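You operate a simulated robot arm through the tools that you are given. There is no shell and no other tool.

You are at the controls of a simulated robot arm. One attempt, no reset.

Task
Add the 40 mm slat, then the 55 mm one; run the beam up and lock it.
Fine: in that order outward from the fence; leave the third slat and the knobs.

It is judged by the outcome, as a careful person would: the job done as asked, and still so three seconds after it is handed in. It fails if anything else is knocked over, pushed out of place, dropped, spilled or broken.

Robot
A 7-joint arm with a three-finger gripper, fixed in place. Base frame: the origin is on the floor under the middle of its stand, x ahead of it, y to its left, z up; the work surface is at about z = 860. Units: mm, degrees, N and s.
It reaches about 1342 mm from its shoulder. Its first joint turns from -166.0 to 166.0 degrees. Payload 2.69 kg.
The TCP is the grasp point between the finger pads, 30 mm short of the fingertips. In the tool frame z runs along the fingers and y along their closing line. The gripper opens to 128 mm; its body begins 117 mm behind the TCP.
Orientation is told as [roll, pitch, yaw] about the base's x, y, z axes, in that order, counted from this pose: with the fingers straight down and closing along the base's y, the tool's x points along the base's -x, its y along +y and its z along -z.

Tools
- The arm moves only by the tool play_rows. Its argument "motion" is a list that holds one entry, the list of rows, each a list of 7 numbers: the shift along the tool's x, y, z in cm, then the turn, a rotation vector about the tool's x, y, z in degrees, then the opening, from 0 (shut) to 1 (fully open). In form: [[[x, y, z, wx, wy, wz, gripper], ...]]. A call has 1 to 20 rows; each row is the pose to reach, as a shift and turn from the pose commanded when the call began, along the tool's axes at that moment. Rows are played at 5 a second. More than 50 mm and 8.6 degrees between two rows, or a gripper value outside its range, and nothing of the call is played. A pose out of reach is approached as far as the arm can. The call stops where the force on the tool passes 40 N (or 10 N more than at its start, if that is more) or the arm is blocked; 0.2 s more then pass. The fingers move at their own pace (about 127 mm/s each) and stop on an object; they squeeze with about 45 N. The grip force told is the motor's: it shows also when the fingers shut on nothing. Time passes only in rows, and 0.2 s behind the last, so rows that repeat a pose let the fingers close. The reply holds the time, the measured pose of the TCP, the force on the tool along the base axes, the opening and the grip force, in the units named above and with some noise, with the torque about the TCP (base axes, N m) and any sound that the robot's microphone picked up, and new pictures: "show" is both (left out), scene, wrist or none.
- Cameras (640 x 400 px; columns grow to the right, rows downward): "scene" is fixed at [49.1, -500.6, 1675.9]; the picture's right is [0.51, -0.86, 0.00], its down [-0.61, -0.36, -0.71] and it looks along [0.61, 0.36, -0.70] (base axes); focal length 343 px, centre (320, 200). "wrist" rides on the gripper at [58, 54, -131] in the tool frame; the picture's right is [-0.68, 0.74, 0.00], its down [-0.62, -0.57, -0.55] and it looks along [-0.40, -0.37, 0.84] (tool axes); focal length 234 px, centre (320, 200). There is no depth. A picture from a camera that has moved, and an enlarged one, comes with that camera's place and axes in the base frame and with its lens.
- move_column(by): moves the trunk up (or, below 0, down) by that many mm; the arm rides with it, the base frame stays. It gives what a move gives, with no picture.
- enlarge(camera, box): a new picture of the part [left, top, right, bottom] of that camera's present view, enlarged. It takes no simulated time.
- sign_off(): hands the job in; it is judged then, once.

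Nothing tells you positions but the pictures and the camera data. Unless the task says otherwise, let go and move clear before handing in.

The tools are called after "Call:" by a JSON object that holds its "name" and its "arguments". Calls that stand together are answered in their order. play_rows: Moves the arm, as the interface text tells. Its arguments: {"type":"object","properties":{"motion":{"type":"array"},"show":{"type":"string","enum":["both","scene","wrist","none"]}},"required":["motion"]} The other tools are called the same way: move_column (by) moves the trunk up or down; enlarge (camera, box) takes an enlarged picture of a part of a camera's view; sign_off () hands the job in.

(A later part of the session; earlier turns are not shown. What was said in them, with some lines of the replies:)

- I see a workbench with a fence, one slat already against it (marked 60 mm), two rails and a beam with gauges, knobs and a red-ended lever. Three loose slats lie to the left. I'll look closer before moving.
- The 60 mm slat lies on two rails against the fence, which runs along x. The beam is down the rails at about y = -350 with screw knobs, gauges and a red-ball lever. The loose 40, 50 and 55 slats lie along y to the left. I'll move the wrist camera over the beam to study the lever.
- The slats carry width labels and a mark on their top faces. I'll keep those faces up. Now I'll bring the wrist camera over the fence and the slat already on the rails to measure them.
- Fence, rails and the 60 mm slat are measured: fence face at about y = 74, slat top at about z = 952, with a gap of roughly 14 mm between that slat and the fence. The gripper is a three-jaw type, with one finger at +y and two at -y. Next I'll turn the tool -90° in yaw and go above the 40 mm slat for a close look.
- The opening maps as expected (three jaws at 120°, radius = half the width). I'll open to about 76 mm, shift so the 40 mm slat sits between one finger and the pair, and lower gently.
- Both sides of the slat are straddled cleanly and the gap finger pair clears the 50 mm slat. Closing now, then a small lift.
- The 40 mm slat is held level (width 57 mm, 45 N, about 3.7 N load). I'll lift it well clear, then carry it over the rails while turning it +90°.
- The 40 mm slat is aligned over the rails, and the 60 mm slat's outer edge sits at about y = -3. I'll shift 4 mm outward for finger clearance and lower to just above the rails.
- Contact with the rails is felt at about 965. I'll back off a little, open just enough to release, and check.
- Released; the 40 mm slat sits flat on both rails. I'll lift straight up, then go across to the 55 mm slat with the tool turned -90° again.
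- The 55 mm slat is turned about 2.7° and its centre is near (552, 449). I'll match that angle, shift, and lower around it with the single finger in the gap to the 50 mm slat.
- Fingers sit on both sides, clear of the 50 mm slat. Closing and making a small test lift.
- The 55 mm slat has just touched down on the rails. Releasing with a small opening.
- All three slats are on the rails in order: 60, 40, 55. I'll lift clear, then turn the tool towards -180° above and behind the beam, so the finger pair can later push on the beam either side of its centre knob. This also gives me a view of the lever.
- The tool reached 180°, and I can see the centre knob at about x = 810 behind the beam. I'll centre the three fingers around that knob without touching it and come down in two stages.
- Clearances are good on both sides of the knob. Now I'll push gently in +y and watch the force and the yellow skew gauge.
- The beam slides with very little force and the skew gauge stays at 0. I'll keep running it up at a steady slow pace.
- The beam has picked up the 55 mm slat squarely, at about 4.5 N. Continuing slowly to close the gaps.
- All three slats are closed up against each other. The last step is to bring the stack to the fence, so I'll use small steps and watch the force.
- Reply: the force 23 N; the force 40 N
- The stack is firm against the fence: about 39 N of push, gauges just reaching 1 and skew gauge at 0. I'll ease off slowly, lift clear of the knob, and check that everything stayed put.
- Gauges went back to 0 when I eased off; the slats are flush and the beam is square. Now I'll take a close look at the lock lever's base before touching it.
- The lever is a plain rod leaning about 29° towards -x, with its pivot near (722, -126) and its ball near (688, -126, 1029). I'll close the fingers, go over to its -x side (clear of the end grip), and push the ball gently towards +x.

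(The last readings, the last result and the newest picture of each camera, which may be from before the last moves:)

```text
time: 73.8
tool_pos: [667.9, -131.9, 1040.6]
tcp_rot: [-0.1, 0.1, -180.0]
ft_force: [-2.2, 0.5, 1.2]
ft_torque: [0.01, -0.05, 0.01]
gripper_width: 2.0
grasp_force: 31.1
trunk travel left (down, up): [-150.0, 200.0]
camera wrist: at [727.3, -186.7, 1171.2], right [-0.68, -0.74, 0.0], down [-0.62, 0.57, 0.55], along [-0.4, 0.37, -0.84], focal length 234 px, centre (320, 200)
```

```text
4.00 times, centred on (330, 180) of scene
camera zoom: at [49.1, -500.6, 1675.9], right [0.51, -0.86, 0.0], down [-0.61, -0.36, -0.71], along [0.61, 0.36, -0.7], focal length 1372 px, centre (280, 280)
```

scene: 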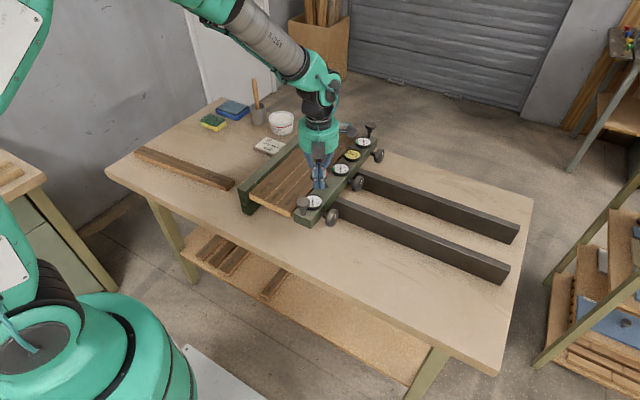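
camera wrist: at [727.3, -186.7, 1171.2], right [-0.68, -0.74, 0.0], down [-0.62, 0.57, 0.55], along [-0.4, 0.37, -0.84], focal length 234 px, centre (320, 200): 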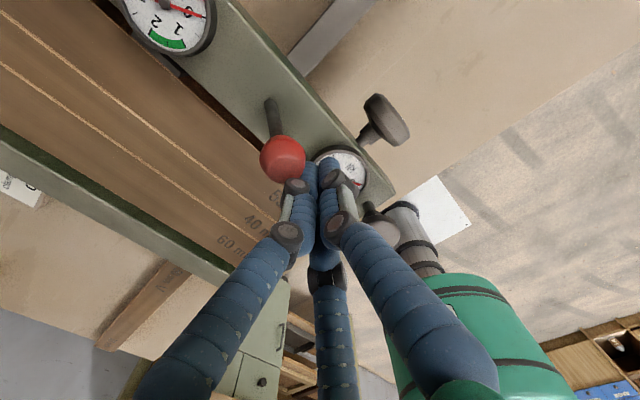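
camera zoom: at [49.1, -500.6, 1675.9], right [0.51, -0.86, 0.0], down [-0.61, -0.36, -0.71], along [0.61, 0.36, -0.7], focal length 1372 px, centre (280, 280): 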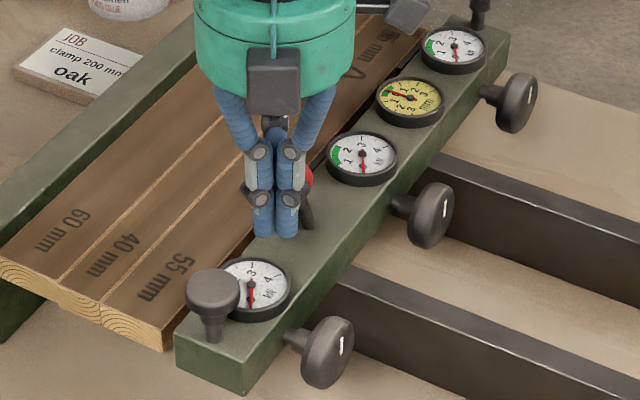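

The lever swings with about 2 N. I'll continue the throw towards +x and watch for the stop.

Call:
{"name": "play_rows", "arguments": {"motion": [[[0.4, 0, 0, 0, 0, 0, 0], [0.8, 0, 0, 0, 0, 0, 0], [1.2, 0, 0, 0, 0, 0, 0], [1.6, 0, 0, 0, 0, 0, 0], [2.0, 0, 0, 0, 0, 0, 0], [2.4, 0, 0, 0, 0, 0, 0], [2.8, 0, 0, 0, 0, 0, 0], [3.2, 0, 0, 0, 0, 0, 0], [3.6, 0, 0, 0, 0, 0, 0], [4.0, 0, 0, 0, 0, 0, 0], [4.4, 0, 0, 0, 0, 0, 0]]], "show": "both"}}

Call:
{"name": "enlarge", "arguments": {"camera": "wrist", "box": [200, 60, 440, 280]}}

Call:
{"name": "enlarge", "arguments": {"camera": "scene", "box": [280, 130, 380, 230]}}

```text
time: 76.2
tool_pos: [712.3, -132.8, 1040.4]
tcp_rot: [0.0, 0.1, -180.0]
ft_force: [-0.3, 0.1, -0.6]
ft_torque: [-0.02, 0.02, 0.01]
gripper_width: 2.0
grasp_force: 31.6
trunk travel left (down, up): [-150.0, 200.0]
camera wrist: at [771.7, -186.5, 1171.1], right [-0.68, -0.74, 0.0], down [-0.62, 0.57, 0.55], along [-0.4, 0.37, -0.84], focal length 234 px, centre (320, 200)
```

scene: 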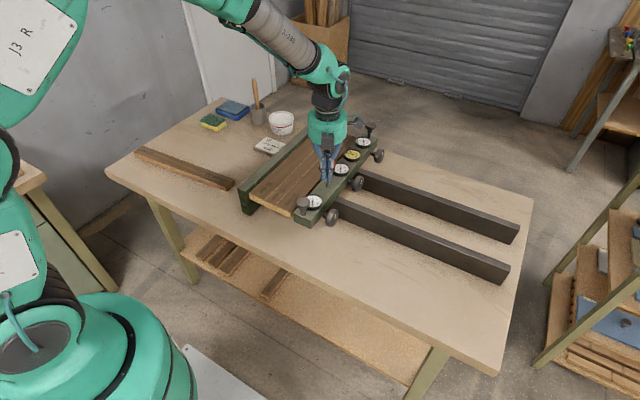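
wrist: 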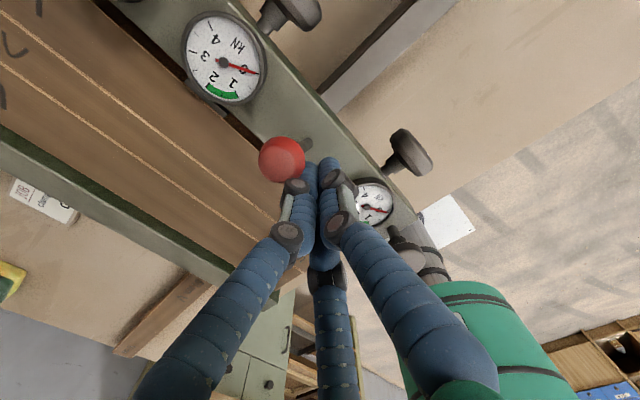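

```text
1.82 times, centred on (320, 170) of wrist
camera zoom: at [771.7, -186.5, 1171.1], right [-0.68, -0.74, 0.0], down [-0.62, 0.57, 0.55], along [-0.4, 0.37, -0.84], focal length 426 px, centre (320, 254)
```

zoom: 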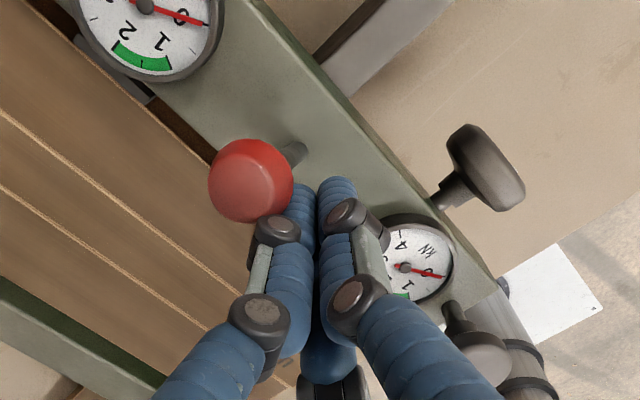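

```text
4.00 times, centred on (330, 180) of scene
camera zoom: at [49.1, -500.6, 1675.9], right [0.51, -0.86, 0.0], down [-0.61, -0.36, -0.71], along [0.61, 0.36, -0.7], focal length 1372 px, centre (280, 280)
```

zoom: 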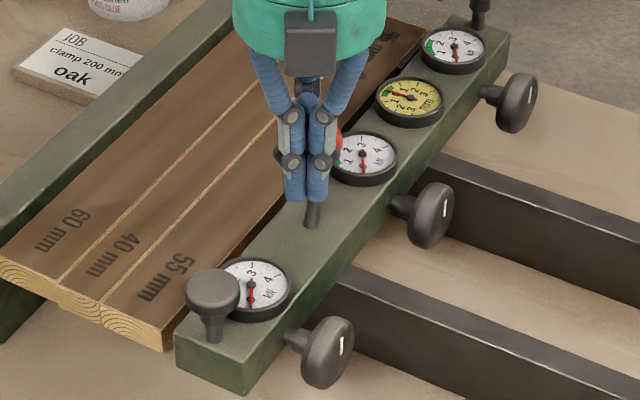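

Call:
{"name": "play_rows", "arguments": {"motion": [[[0.3, 0, 0, 0, 0, 0, 0], [0.6, 0, 0, 0, 0, 0, 0], [0.9, 0, 0, 0, 0, 0, 0], [1.2, 0, 0, 0, 0, 0, 0], [1.5, 0, 0, 0, 0, 0, 0], [1.8, 0, 0, 0, 0, 0, 0]]], "show": "both"}}

Call:
{"name": "enlarge", "arguments": {"camera": "wrist", "box": [200, 60, 440, 280]}}

Call:
{"name": "enlarge", "arguments": {"camera": "scene", "box": [280, 130, 380, 230]}}

```text
time: 77.6
tool_pos: [729.7, -133.3, 1040.9]
tcp_rot: [-0.1, -0.1, -179.9]
ft_force: [0.0, 0.6, -0.9]
ft_torque: [-0.02, 0.0, -0.03]
gripper_width: 1.9
grasp_force: 31.7
trunk travel left (down, up): [-150.0, 200.0]
camera wrist: at [789.0, -186.5, 1171.0], right [-0.68, -0.74, 0.0], down [-0.62, 0.57, 0.55], along [-0.4, 0.37, -0.84], focal length 234 px, centre (320, 200)
```

scene: 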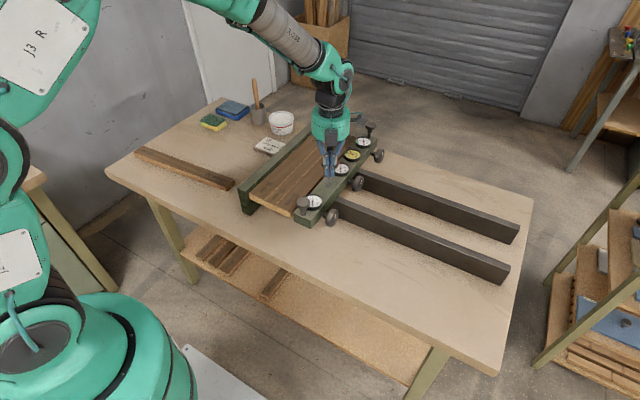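
wrist: 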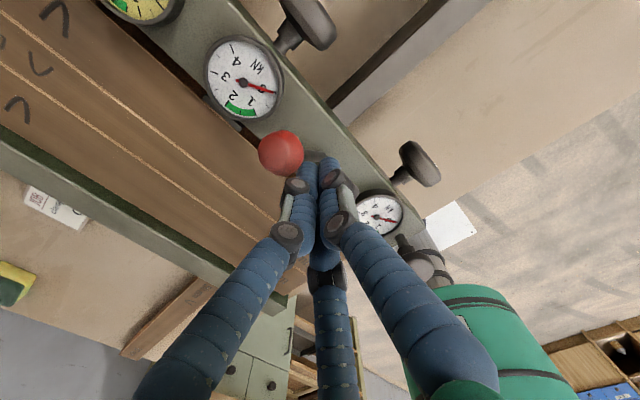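

```text
1.82 times, centred on (320, 170) of wrist
camera zoom: at [789.0, -186.5, 1171.0], right [-0.68, -0.74, 0.0], down [-0.62, 0.57, 0.55], along [-0.4, 0.37, -0.84], focal length 426 px, centre (320, 254)
```

zoom: 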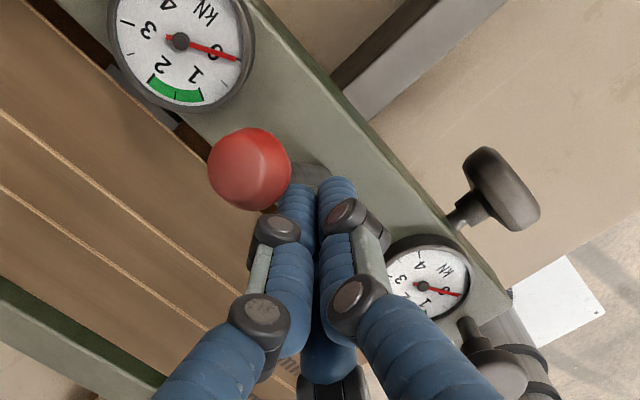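

```text
4.00 times, centred on (330, 180) of scene
camera zoom: at [49.1, -500.6, 1675.9], right [0.51, -0.86, 0.0], down [-0.61, -0.36, -0.71], along [0.61, 0.36, -0.7], focal length 1372 px, centre (280, 280)
```

zoom: 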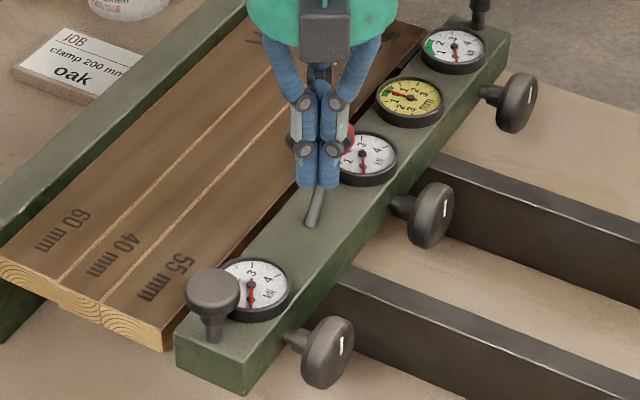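

Call:
{"name": "play_rows", "arguments": {"motion": [[[0.3, 0, 0.2, 0, 0, 0, 0], [0.6, 0, 0.4, 0, 0, 0, 0], [0.9, 0, 0.6, 0, 0, 0, 0], [1.2, 0, 0.8, 0, 0, 0, 0], [1.5, 0, 1.0, 0, 0, 0, 0]]], "show": "both"}}

Call:
{"name": "enlarge", "arguments": {"camera": "wrist", "box": [200, 60, 440, 280]}}

Call:
{"name": "enlarge", "arguments": {"camera": "scene", "box": [280, 130, 380, 230]}}

```text
time: 78.2
tool_pos: [731.1, -133.6, 1040.3]
tcp_rot: [0.0, -0.2, -180.0]
ft_force: [-21.0, 4.2, 22.0]
ft_torque: [0.1, 0.24, 0.15]
gripper_width: 2.1
grasp_force: 31.3
trunk travel left (down, up): [-150.0, 200.0]
stopped in row 3: the force on the tool passed its limit at 45 N (the readings are from after the stop); the commanded pose is now the measured one
camera wrist: at [791.2, -186.7, 1170.1], right [-0.68, -0.74, 0.0], down [-0.61, 0.57, 0.55], along [-0.41, 0.37, -0.83], focal length 234 px, centre (320, 200)
```

scene: 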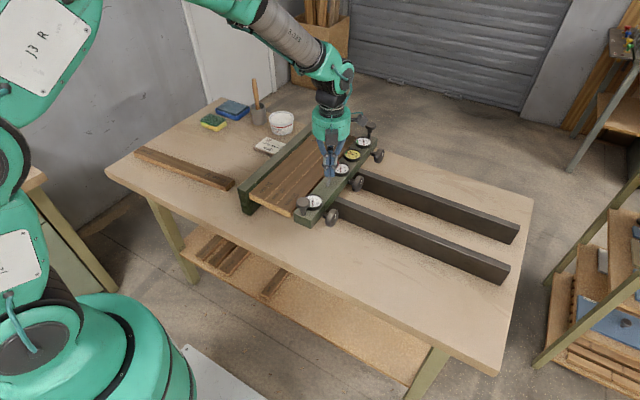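
wrist: 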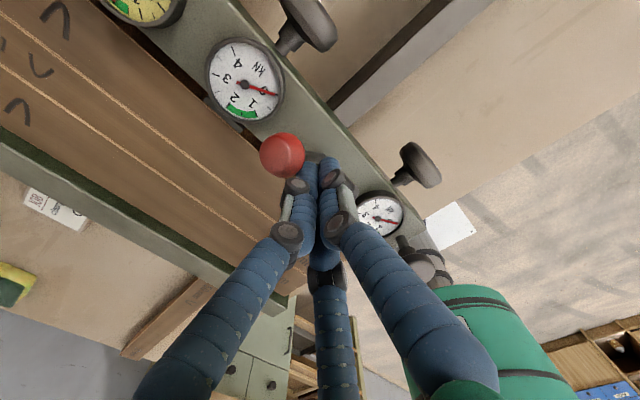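

```text
1.82 times, centred on (320, 170) of wrist
camera zoom: at [791.2, -186.7, 1170.1], right [-0.68, -0.74, 0.0], down [-0.61, 0.57, 0.55], along [-0.41, 0.37, -0.83], focal length 426 px, centre (320, 254)
```

zoom: 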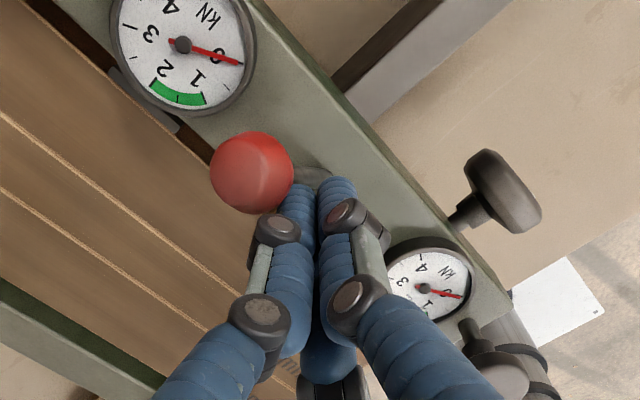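

```text
4.00 times, centred on (330, 180) of scene
camera zoom: at [49.1, -500.6, 1675.9], right [0.51, -0.86, 0.0], down [-0.61, -0.36, -0.71], along [0.61, 0.36, -0.7], focal length 1372 px, centre (280, 280)
```

zoom: 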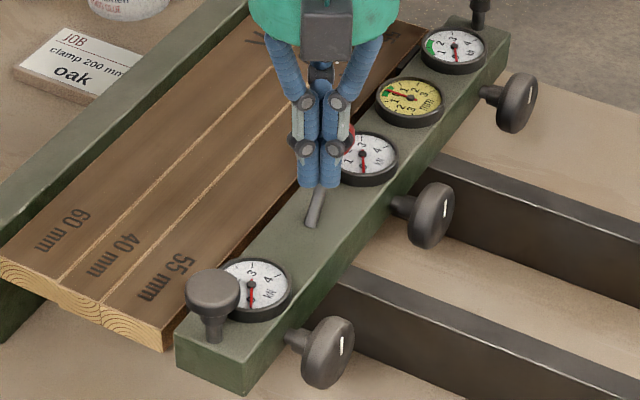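

The lever hit a firm stop about 30° past vertical on the +x side, a full throw from its start. I'll back off, rise clear and check the lever, pads and gauges.

Call:
{"name": "play_rows", "arguments": {"motion": [[[-0.3, 0, 0, 0, 0, 0, 0], [-0.8, 0, -0.3, 0, 0, 0, 0], [-1.8, 0, -1.5, 0, 0, 0, 0], [-2.5, 0, -4, 0, 0, 0, 0], [-2.5, 0, -8, 0, 0, 0, 0], [-2.5, 0, -11, 0, 0, 0, 0], [-2.5, 0, -11, 0, 0, 0, 0]]], "show": "both"}}

Call:
{"name": "enlarge", "arguments": {"camera": "wrist", "box": [160, 0, 440, 200]}}

Call:
{"name": "enlarge", "arguments": {"camera": "scene", "box": [280, 130, 380, 230]}}

```text
time: 79.8
tool_pos: [709.9, -132.9, 1148.1]
tcp_rot: [0.0, -0.3, -180.0]
ft_force: [-0.1, 0.8, 0.1]
ft_torque: [0.02, -0.03, 0.0]
gripper_width: 2.1
grasp_force: 31.4
trunk travel left (down, up): [-150.0, 200.0]
camera wrist: at [768.9, -186.9, 1277.4], right [-0.68, -0.74, 0.0], down [-0.61, 0.56, 0.55], along [-0.41, 0.37, -0.83], focal length 234 px, centre (320, 200)
```

scene: 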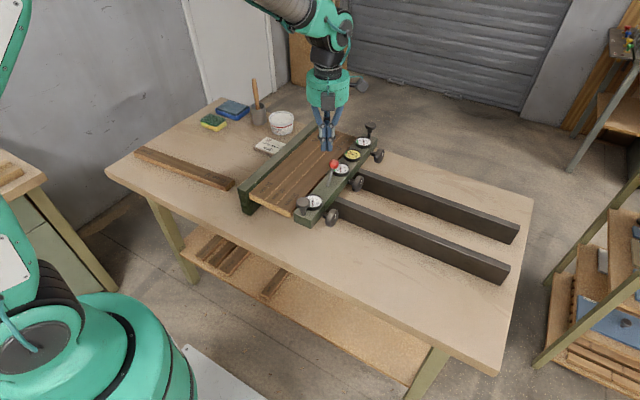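
wrist: 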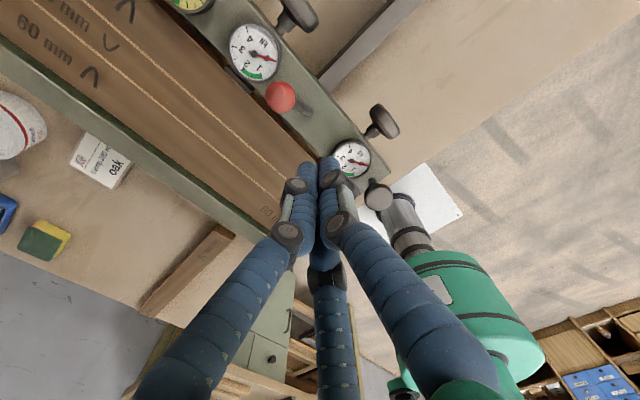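

```text
2.00 times, centred on (300, 100) of wrist
camera zoom: at [768.9, -186.9, 1277.4], right [-0.68, -0.74, 0.0], down [-0.61, 0.56, 0.55], along [-0.41, 0.37, -0.83], focal length 468 px, centre (360, 400)
```

zoom: 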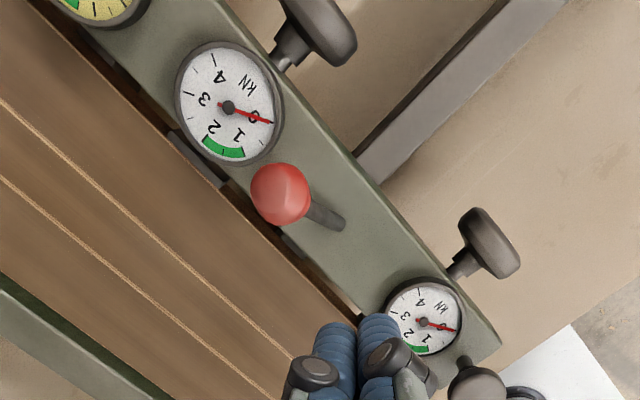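

```text
4.00 times, centred on (330, 180) of scene
camera zoom: at [49.1, -500.6, 1675.9], right [0.51, -0.86, 0.0], down [-0.61, -0.36, -0.71], along [0.61, 0.36, -0.7], focal length 1372 px, centre (280, 280)
```

zoom: 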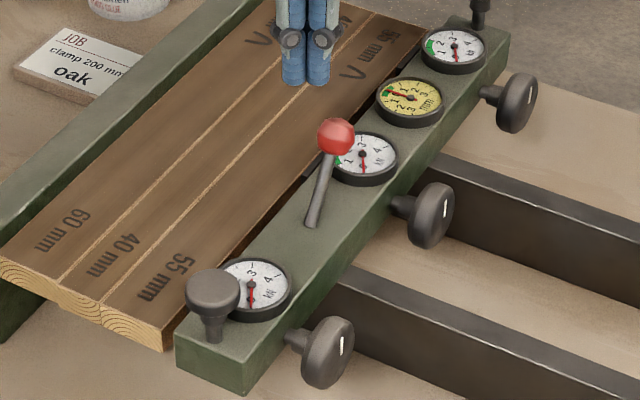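

The lever is over and holding. I'll look straight down at the pads from close up to confirm that the beam is touching the 55 mm slat and the slats touch the fence.

Call:
{"name": "play_rows", "arguments": {"motion": [[[1.0, -3, 1.5, 0, 0, 0, 0], [2.0, -6, 3, 0, 0, 0, 0], [3.0, -8.5, 5, 0, 0, 0, 0], [3.9, -9.7, 8, 0, 0, 0, 0], [3.9, -9.7, 8.8, 0, 0, 0, 0], [3.9, -9.7, 8.8, 0, 0, 0, 0]]], "show": "wrist"}}

Call:
{"name": "enlarge", "arguments": {"camera": "wrist", "box": [270, 0, 370, 90]}}

Call:
{"name": "enlarge", "arguments": {"camera": "wrist", "box": [140, 0, 340, 160]}}

```text
time: 81.2
tool_pos: [745.9, -51.5, 1057.9]
tcp_rot: [-1.7, 0.1, -179.0]
ft_force: [-0.5, -0.9, -1.3]
ft_torque: [0.02, 0.07, 0.02]
gripper_width: 2.2
grasp_force: 31.5
out of reach, approached as far as the arm can: row 2, 3, 4, 5, 6
trunk travel left (down, up): [-150.0, 200.0]
camera wrist: at [806.4, -108.0, 1185.8], right [-0.66, -0.75, -0.02], down [-0.63, 0.54, 0.56], along [-0.41, 0.39, -0.82], focal length 234 px, centre (320, 200)
```

wrist: 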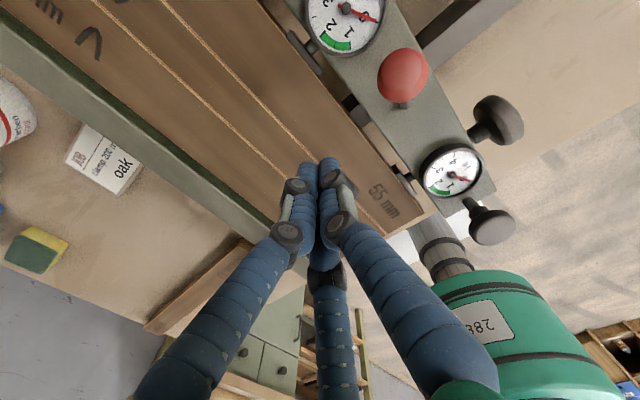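

```text
4.44 times, centred on (320, 45) of wrist
camera zoom: at [806.4, -108.0, 1185.8], right [-0.66, -0.75, -0.02], down [-0.63, 0.54, 0.56], along [-0.41, 0.39, -0.82], focal length 1041 px, centre (320, 889)
```

zoom: 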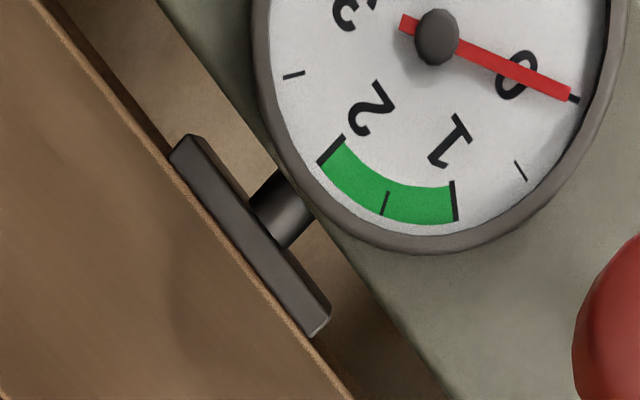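

```text
2.50 times, centred on (240, 80) of wrist
camera zoom: at [806.4, -108.0, 1185.8], right [-0.66, -0.75, -0.02], down [-0.63, 0.54, 0.56], along [-0.41, 0.39, -0.82], focal length 585 px, centre (520, 500)
```

zoom: 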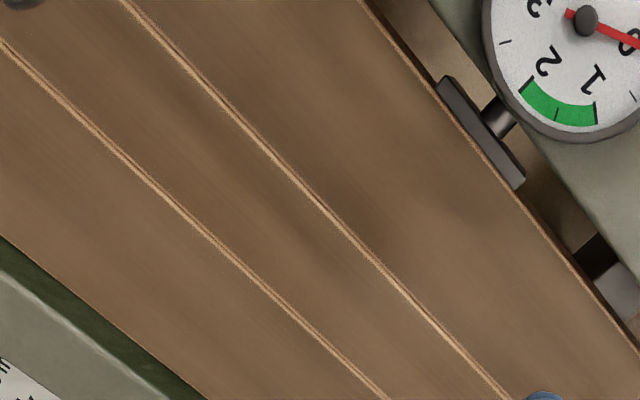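

The pad sits flush on the 55 mm slat, the joints are closed and the stack meets the fence. I'd like to confirm the lock with a harmless nudge in the clamping direction: if the beam is locked, the gauges shouldn't rise. First I'll lift and turn the wrist away from its limit.

Call:
{"name": "play_rows", "arguments": {"motion": [[[0, 0, -3, 0, 0, 0, 0], [0, 0, -6, 0, 0, 0, 0], [0, 1.0, -8, 0, 0, -4, 0], [0, 4.0, -8, 0, 0, -11, 0], [0, 7.0, -8, 0, 0, -18, 0], [0, 9.7, -8, 0, 0, -25, 0], [0, 12.0, -8, 0, 0, -32, 0], [0, 14.0, -8, 0, 0, -39, 0], [0.3, 16.0, -8, 0, 0, -46, 0], [0.5, 18.0, -8, 0, 0, -53, 0], [0.8, 18.0, -8, 0, 0, -60, 0], [0.8, 18.0, -8, 0, 0, -67, 0], [0.8, 18.0, -8, 0, 0, -74, 0], [0.8, 18.0, -8, 0, 0, -82, 0], [0.8, 18.0, -8, 0, 0, -90, 0], [0.8, 18.0, -8, 0, 0, -90, 0]]], "show": "both"}}

Call:
{"name": "enlarge", "arguments": {"camera": "scene", "box": [280, 120, 400, 240]}}

```text
time: 84.7
tool_pos: [753.6, -231.1, 1135.3]
tcp_rot: [-0.3, 0.0, -90.0]
ft_force: [0.3, 0.3, -0.6]
ft_torque: [0.03, 0.02, 0.0]
gripper_width: 2.2
grasp_force: 30.8
out of reach, approached as far as the arm can: row 1, 2
trunk travel left (down, up): [-150.0, 200.0]
camera wrist: at [808.6, -172.7, 1266.4], right [0.74, -0.68, 0.0], down [-0.56, -0.62, 0.55], along [-0.37, -0.4, -0.83], focal length 234 px, centre (320, 200)
```

scene: 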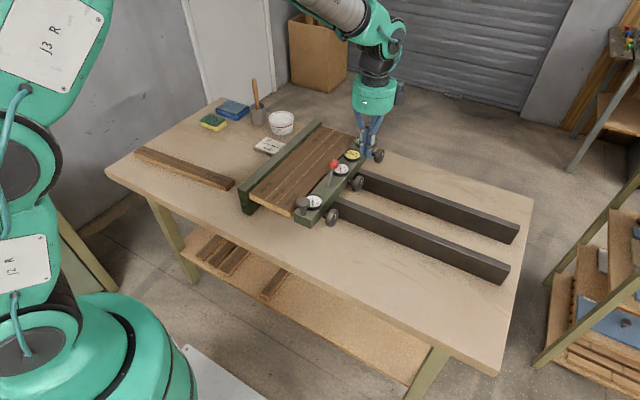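
wrist: 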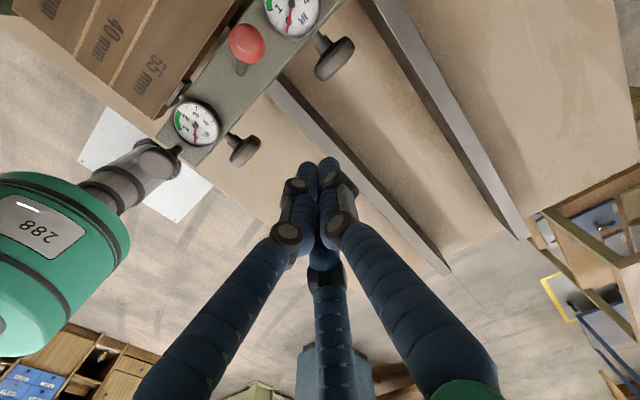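

```text
3.33 times, centred on (340, 180) of scene
camera zoom: at [49.1, -500.6, 1675.9], right [0.51, -0.86, 0.0], down [-0.61, -0.36, -0.71], along [0.61, 0.36, -0.7], focal length 1143 px, centre (253, 267)
```

zoom: 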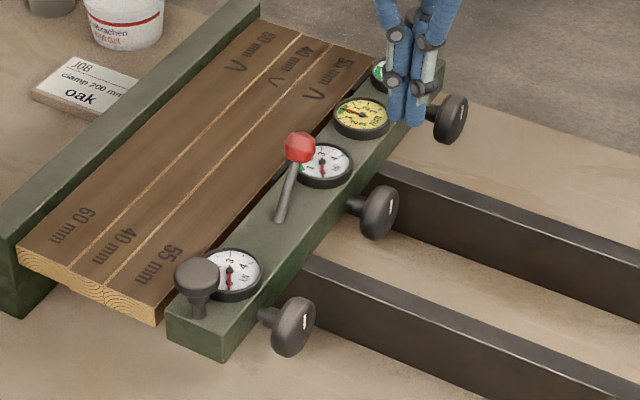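

Call:
{"name": "play_rows", "arguments": {"motion": [[[0, -0.15, 3, 0, 0, 0, 0], [0, -0.15, 6, 0, 0, 0, 0], [0, -0.15, 9, 0, 0, 0, 0], [0, -0.15, 12, 0, 0, 0, 0], [0.5, -0.15, 14.5, 0, 0, 0, 0], [1.5, -0.15, 16, 0, 0, 0, 0], [2.5, -0.15, 16, 0, 0, 0, 0], [2.5, -0.15, 16, 0, 0, 0, 0]]], "show": "both"}}

Call:
{"name": "enlarge", "arguments": {"camera": "scene", "box": [290, 130, 390, 230]}}

Call:
{"name": "enlarge", "arguments": {"camera": "wrist", "box": [160, 0, 440, 220]}}

```text
time: 86.5
tool_pos: [751.6, -205.5, 976.1]
tcp_rot: [-0.2, 0.0, -90.0]
ft_force: [0.3, 1.0, -0.6]
ft_torque: [0.01, 0.02, -0.03]
gripper_width: 1.9
grasp_force: 31.6
trunk travel left (down, up): [-150.0, 200.0]
camera wrist: at [806.2, -146.8, 1106.6], right [0.74, -0.68, 0.0], down [-0.56, -0.62, 0.55], along [-0.37, -0.4, -0.83], focal length 234 px, centre (320, 200)
```

scene: 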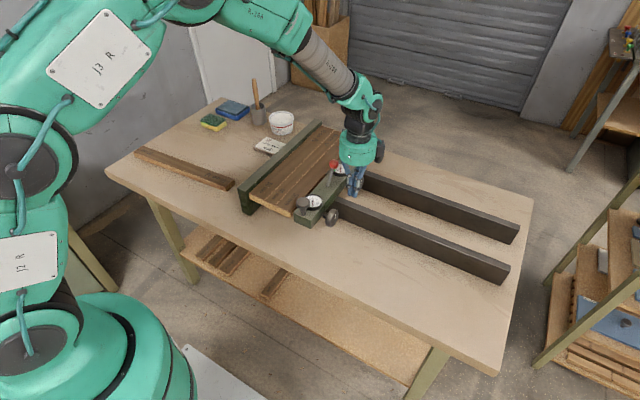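
wrist: 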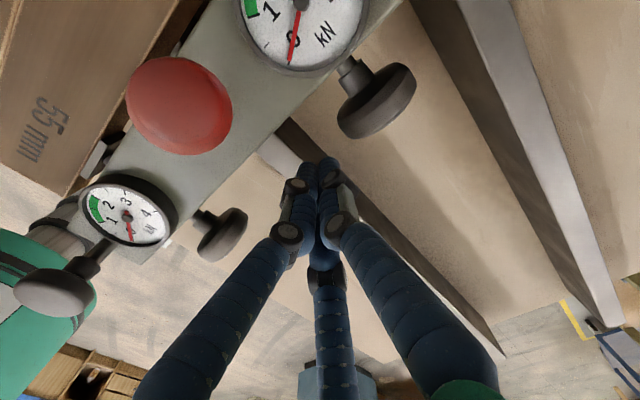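

```text
4.00 times, centred on (340, 180) of scene
camera zoom: at [49.1, -500.6, 1675.9], right [0.51, -0.86, 0.0], down [-0.61, -0.36, -0.71], along [0.61, 0.36, -0.7], focal length 1372 px, centre (240, 280)
```

zoom: 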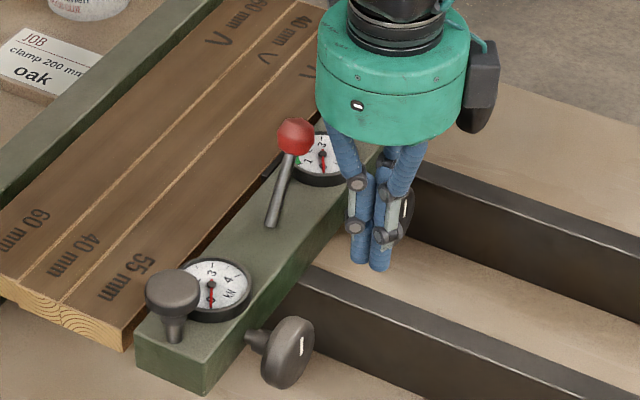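

```text
1.82 times, centred on (300, 110) of wrist
camera zoom: at [806.2, -146.8, 1106.6], right [0.74, -0.68, 0.0], down [-0.56, -0.62, 0.55], along [-0.37, -0.4, -0.83], focal length 426 px, centre (356, 364)
```

zoom: 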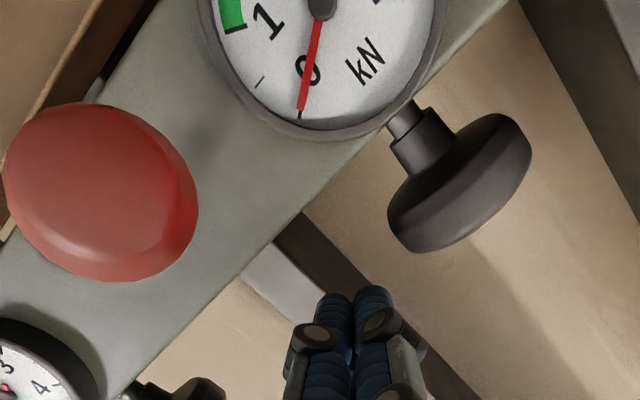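

The lever ball is a bit near the hand here, so I'll do the nudge further along at x = 870, between the centre and far knobs. I'll hop over the centre knob at a safe height.

Call:
{"name": "play_rows", "arguments": {"motion": [[[-0.5, 0, -3, 0, 0, 0, 0], [-1.5, 0, -7, 0, 0, 0, 0], [-1.5, 4, -7.5, 0, 0, 0, 0], [-1.5, 8, -7.5, 0, 0, 0, 0], [-1.5, 11.8, -7.5, 0, 0, 0, 0], [-1.5, 11.8, -4.5, 0, 0, 0, 0], [-1.5, 11.8, -1.5, 0, 0, 0, 0], [-1.0, 11.8, 0, 0, 0, 0, 0], [0, 11.8, 0, 0, 0, 0, 0], [0, 11.8, 0, 0, 0, 0, 0]]], "show": "both"}}

Call:
{"name": "enlarge", "arguments": {"camera": "wrist", "box": [120, 0, 440, 220]}}

Call:
{"name": "enlarge", "arguments": {"camera": "scene", "box": [310, 110, 410, 210]}}

```text
time: 88.7
tool_pos: [869.5, -204.8, 976.7]
tcp_rot: [-0.2, 0.1, -90.0]
ft_force: [-0.4, 0.2, -0.6]
ft_torque: [-0.01, 0.01, -0.02]
gripper_width: 2.0
grasp_force: 31.7
trunk travel left (down, up): [-150.0, 200.0]
camera wrist: at [924.0, -147.3, 1107.1], right [0.74, -0.68, 0.0], down [-0.56, -0.62, 0.55], along [-0.37, -0.4, -0.83], focal length 234 px, centre (320, 200)
```

scene: 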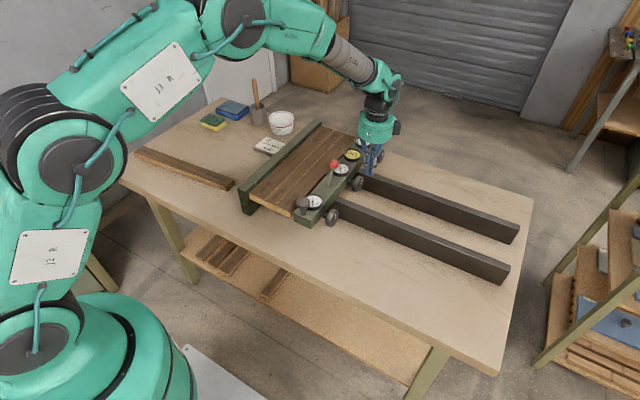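
wrist: 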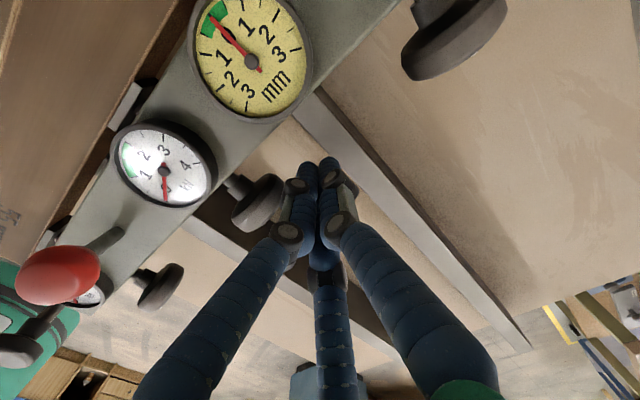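

```text
1.82 times, centred on (280, 110) of wrist
camera zoom: at [924.0, -147.3, 1107.1], right [0.74, -0.68, 0.0], down [-0.56, -0.62, 0.55], along [-0.37, -0.4, -0.83], focal length 426 px, centre (393, 364)
```

zoom: 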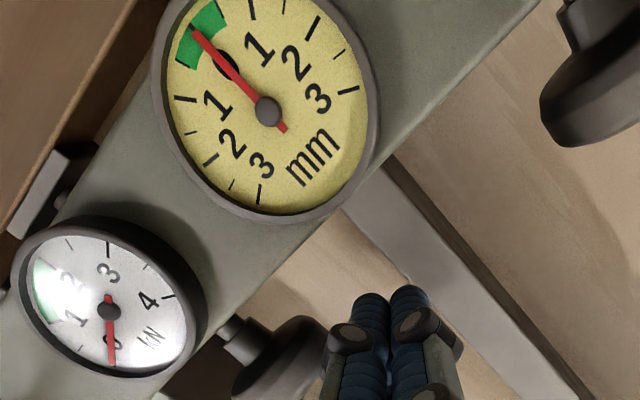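

```text
4.00 times, centred on (360, 160) of scene
camera zoom: at [49.1, -500.6, 1675.9], right [0.51, -0.86, 0.0], down [-0.61, -0.36, -0.71], along [0.61, 0.36, -0.7], focal length 1372 px, centre (160, 360)
```

zoom: 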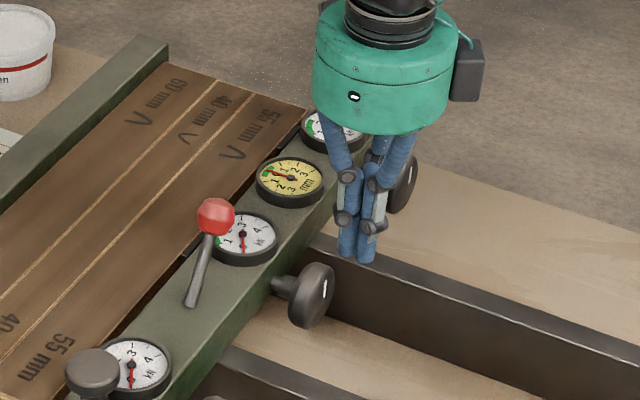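

Call:
{"name": "play_rows", "arguments": {"motion": [[[0.8, 0, 0, 0, 0, 0, 0], [1.6, 0, 0, 0, 0, 0, 0], [2.2, 0, 0, 0, 0, 0, 0], [2.6, 0, 0, 0, 0, 0, 0], [2.8, 0, 0, 0, 0, 0, 0]]], "show": "wrist"}}

```text
time: 89.8
tool_pos: [869.4, -177.3, 977.0]
tcp_rot: [-0.3, 0.0, -90.0]
ft_force: [-0.8, 0.3, 0.9]
ft_torque: [0.01, 0.0, -0.01]
gripper_width: 2.3
grasp_force: 31.3
trunk travel left (down, up): [-150.0, 200.0]
camera wrist: at [924.5, -118.9, 1106.2], right [0.74, -0.68, 0.0], down [-0.56, -0.62, 0.55], along [-0.37, -0.4, -0.83], focal length 234 px, centre (320, 200)
```

wrist: 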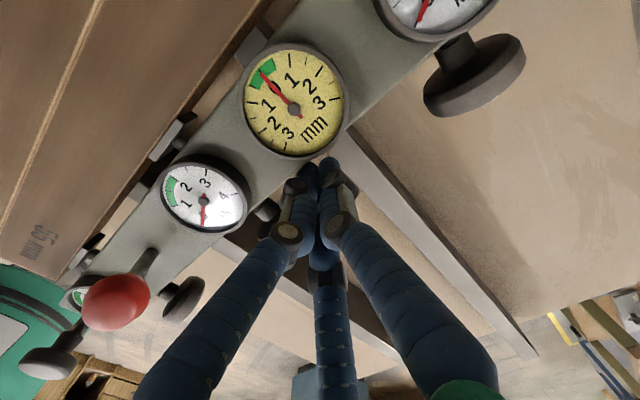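

Call:
{"name": "play_rows", "arguments": {"motion": [[[0.15, 0, 0, 0, 0, 0, 0], [0.3, 0, 0, 0, 0, 0, 0], [0.4, 0, 0, 0, 0, 0, 0]]], "show": "none"}}

```text
time: 90.7
tool_pos: [869.8, -174.7, 976.3]
tcp_rot: [-0.2, -0.1, -90.1]
ft_force: [1.0, -18.7, -0.7]
ft_torque: [-0.12, 0.03, 0.07]
gripper_width: 2.1
grasp_force: 31.5
trunk travel left (down, up): [-150.0, 200.0]
```

Call:
{"name": "enlarge", "arguments": {"camera": "wrist", "box": [150, 30, 350, 240]}}

Call:
{"name": "enlarge", "arguments": {"camera": "wrist", "box": [370, 0, 500, 80]}}

Call:
{"name": "enlarge", "arguments": {"camera": "scene", "box": [300, 110, 400, 210]}}

```text
1.90 times, centred on (250, 135) of wrist
camera zoom: at [924.2, -117.2, 1106.4], right [0.74, -0.68, 0.0], down [-0.56, -0.62, 0.55], along [-0.37, -0.4, -0.83], focal length 446 px, centre (453, 324)
```

zoom: 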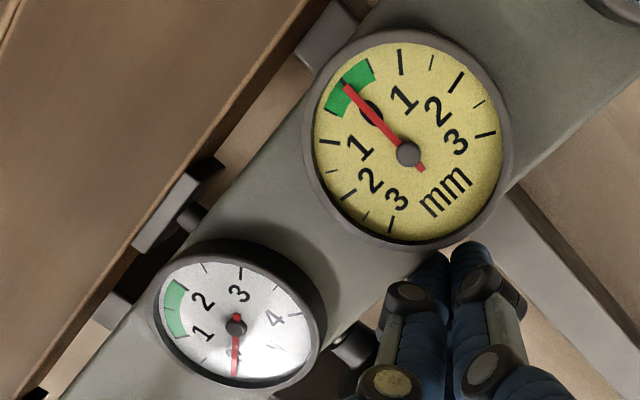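

```text
4.92 times, centred on (435, 40) of wrist
camera zoom: at [924.2, -117.2, 1106.4], right [0.74, -0.68, 0.0], down [-0.56, -0.62, 0.55], along [-0.37, -0.4, -0.83], focal length 1153 px, centre (-246, 988)
```

zoom: 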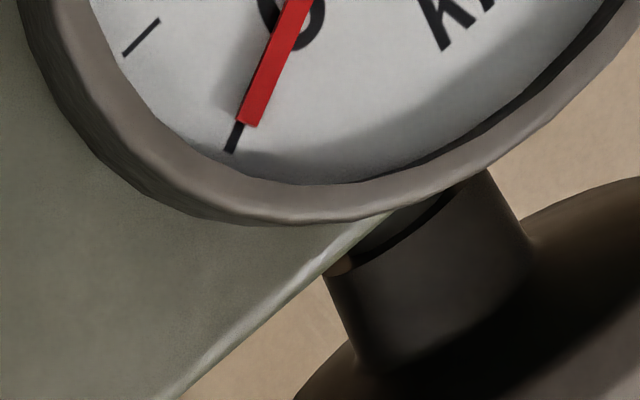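

```text
4.00 times, centred on (350, 160) of scene
camera zoom: at [49.1, -500.6, 1675.9], right [0.51, -0.86, 0.0], down [-0.61, -0.36, -0.71], along [0.61, 0.36, -0.7], focal length 1372 px, centre (200, 360)
```

zoom: 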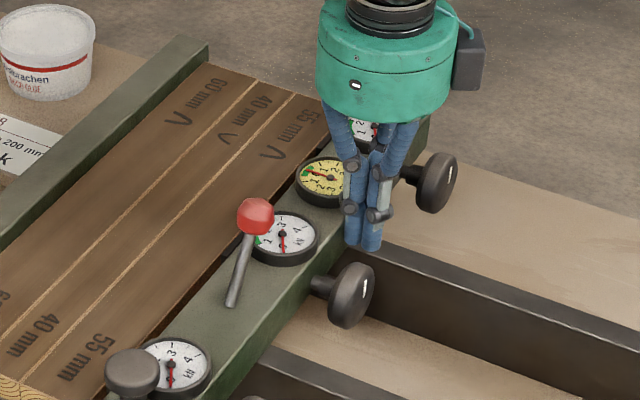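

Call:
{"name": "enlarge", "arguments": {"camera": "wrist", "box": [205, 85, 275, 135]}}

Call:
{"name": "enlarge", "arguments": {"camera": "wrist", "box": [220, 10, 290, 70]}}

Call:
{"name": "enlarge", "arguments": {"camera": "wrist", "box": [150, 130, 240, 240]}}

```text
8.00 times, centred on (240, 110) of wrist
camera zoom: at [924.2, -117.2, 1106.4], right [0.74, -0.68, 0.0], down [-0.56, -0.62, 0.55], along [-0.37, -0.4, -0.83], focal length 1873 px, centre (960, 920)
```

zoom: 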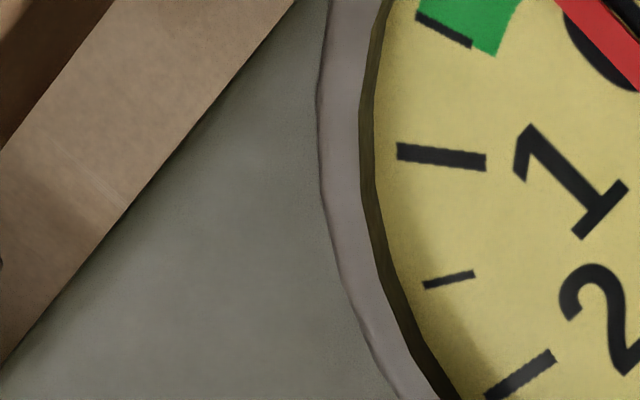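

```text
6.67 times, centred on (255, 40) of wrist
camera zoom: at [924.2, -117.2, 1106.4], right [0.74, -0.68, 0.0], down [-0.56, -0.62, 0.55], along [-0.37, -0.4, -0.83], focal length 1561 px, centre (753, 1267)
```

zoom: 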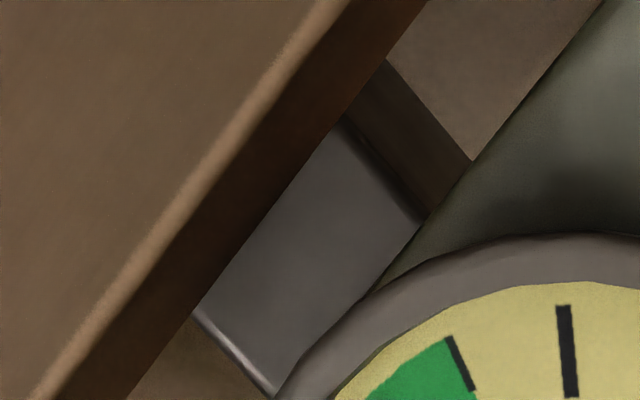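

```text
3.64 times, centred on (195, 185) of wrist
camera zoom: at [924.2, -117.2, 1106.4], right [0.74, -0.68, 0.0], down [-0.56, -0.62, 0.55], along [-0.37, -0.4, -0.83], focal length 852 px, centre (774, 254)
```

zoom: 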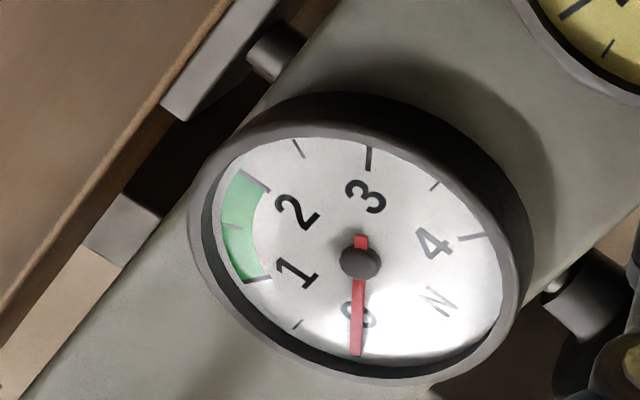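

Pushing at about 19 N, the gauges stay at 0 and the beam doesn't move: the lock holds. Pads are flush on the 55 mm slat and the skew gauge is at 0. Backing off and going well clear.

Call:
{"name": "play_rows", "arguments": {"motion": [[[-0.3, 0, 0, 0, 0, 0, 0], [-1.0, 0, 0, 0, 0, 0, 0], [-2.5, 0, 0, 0, 0, 0, 0], [-3.5, 0, -2, 0, 0, 0, 0], [-3.5, 0, -6, 0, 0, 0, 0], [-3.5, 0, -10.5, 0, 0, 0, 0], [-3.5, 0, -15, 0, 0, 0, 0], [-3.5, 0, -19.5, 0, 0, 0, 0], [-3.5, 0, -24, 0, 0, 0, 0.3], [-3.5, 0, -26, 0, 0, 0, 0.5], [-3.5, 0, -26, 0, 0, 0, 0.5]]], "show": "both"}}

Call:
{"name": "enlarge", "arguments": {"camera": "scene", "box": [220, 90, 400, 240]}}

Call:
{"name": "enlarge", "arguments": {"camera": "scene", "box": [300, 150, 390, 230]}}

```text
time: 93.0
tool_pos: [873.0, -207.0, 1237.3]
tcp_rot: [-0.2, 0.0, -90.0]
ft_force: [-0.1, 0.8, 0.5]
ft_torque: [0.0, -0.02, -0.04]
gripper_width: 64.1
grasp_force: 0.0
trunk travel left (down, up): [-150.0, 200.0]
camera wrist: at [927.7, -150.3, 1368.0], right [0.74, -0.68, 0.0], down [-0.56, -0.62, 0.55], along [-0.37, -0.4, -0.83], focal length 234 px, centre (320, 200)
```

scene: 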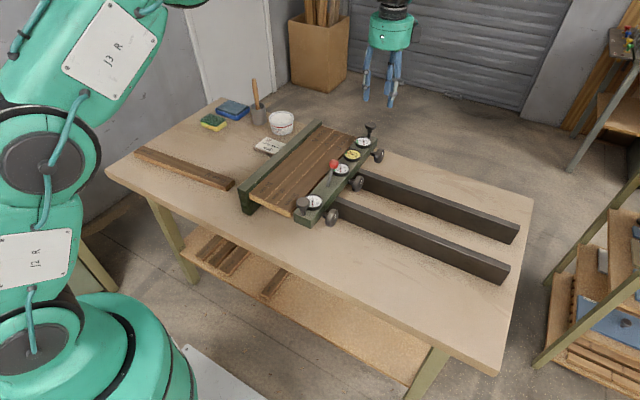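
wrist: 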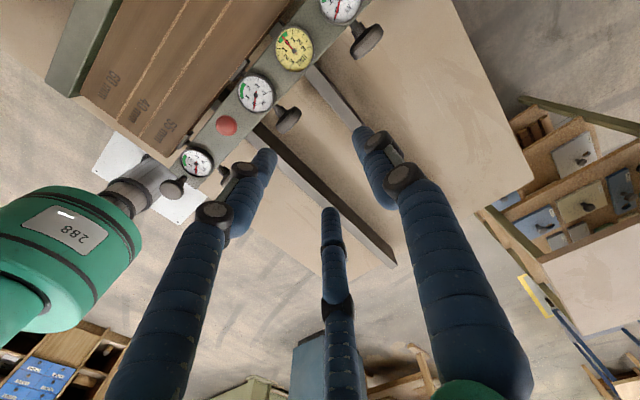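

```text
2.67 times, centred on (310, 165) of scene
camera zoom: at [49.1, -500.6, 1675.9], right [0.51, -0.86, 0.0], down [-0.61, -0.36, -0.71], along [0.61, 0.36, -0.7], focal length 914 px, centre (347, 293)
```

zoom: 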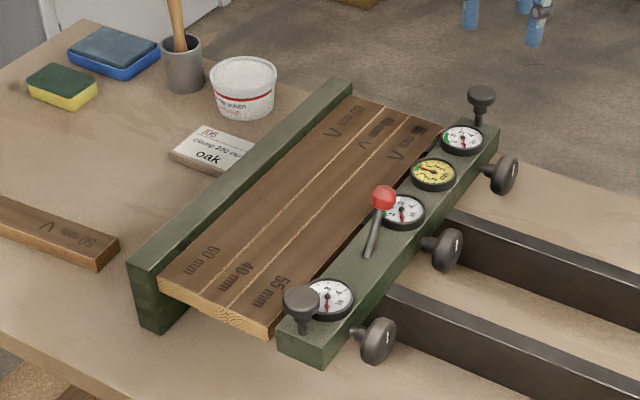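

```text
5.00 times, centred on (345, 190) of scene
camera zoom: at [49.1, -500.6, 1675.9], right [0.51, -0.86, 0.0], down [-0.61, -0.36, -0.71], along [0.61, 0.36, -0.7], focal length 1715 px, centre (195, 250)
```

zoom: 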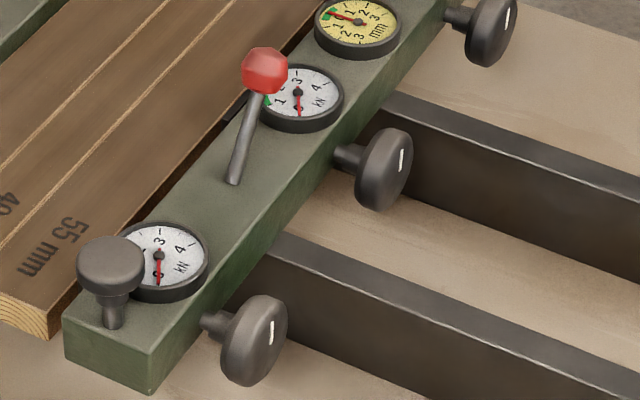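

The job looks finished: 60, 40 and 55 mm slats are closed up in order from the fence, with the beam square against them and the lever over. The 50 mm slat and the knobs are untouched and the arm is clear, so I'm handing it in.

Call:
{"name": "sign_off", "arguments": {}}

```text
The job is handed in.
```

The 40 mm slat and then the 55 mm slat are on the rails, outward from the 60 mm slat at the fence. The beam is run up against them and locked, and I've handed the job in.

- **Slats:** the joints are closed up and the stack meets the fence. The marked faces are up.
- **Beam:** it sits square, with the yellow skew gauge at 0 and the pads flush on the 55 mm slat. I pressed the stack home with about 39 N. When I eased off, the force gauges dropped back to 0, so there is contact but no clamping pressure.
- **Lock:** I threw the red lever fully over to its stop and it stayed there. With the lever over, I pushed on the beam at about 19 N towards the slats; the gauges stayed at 0, so the lock is holding. I only tested that direction.
- **Left alone:** the 50 mm slat and the knobs are as they were, and nothing else was disturbed. The arm is clear.

The job card says "clamp 200 mm", but these three slats add up to 155 mm. I followed your instruction rather than the card.
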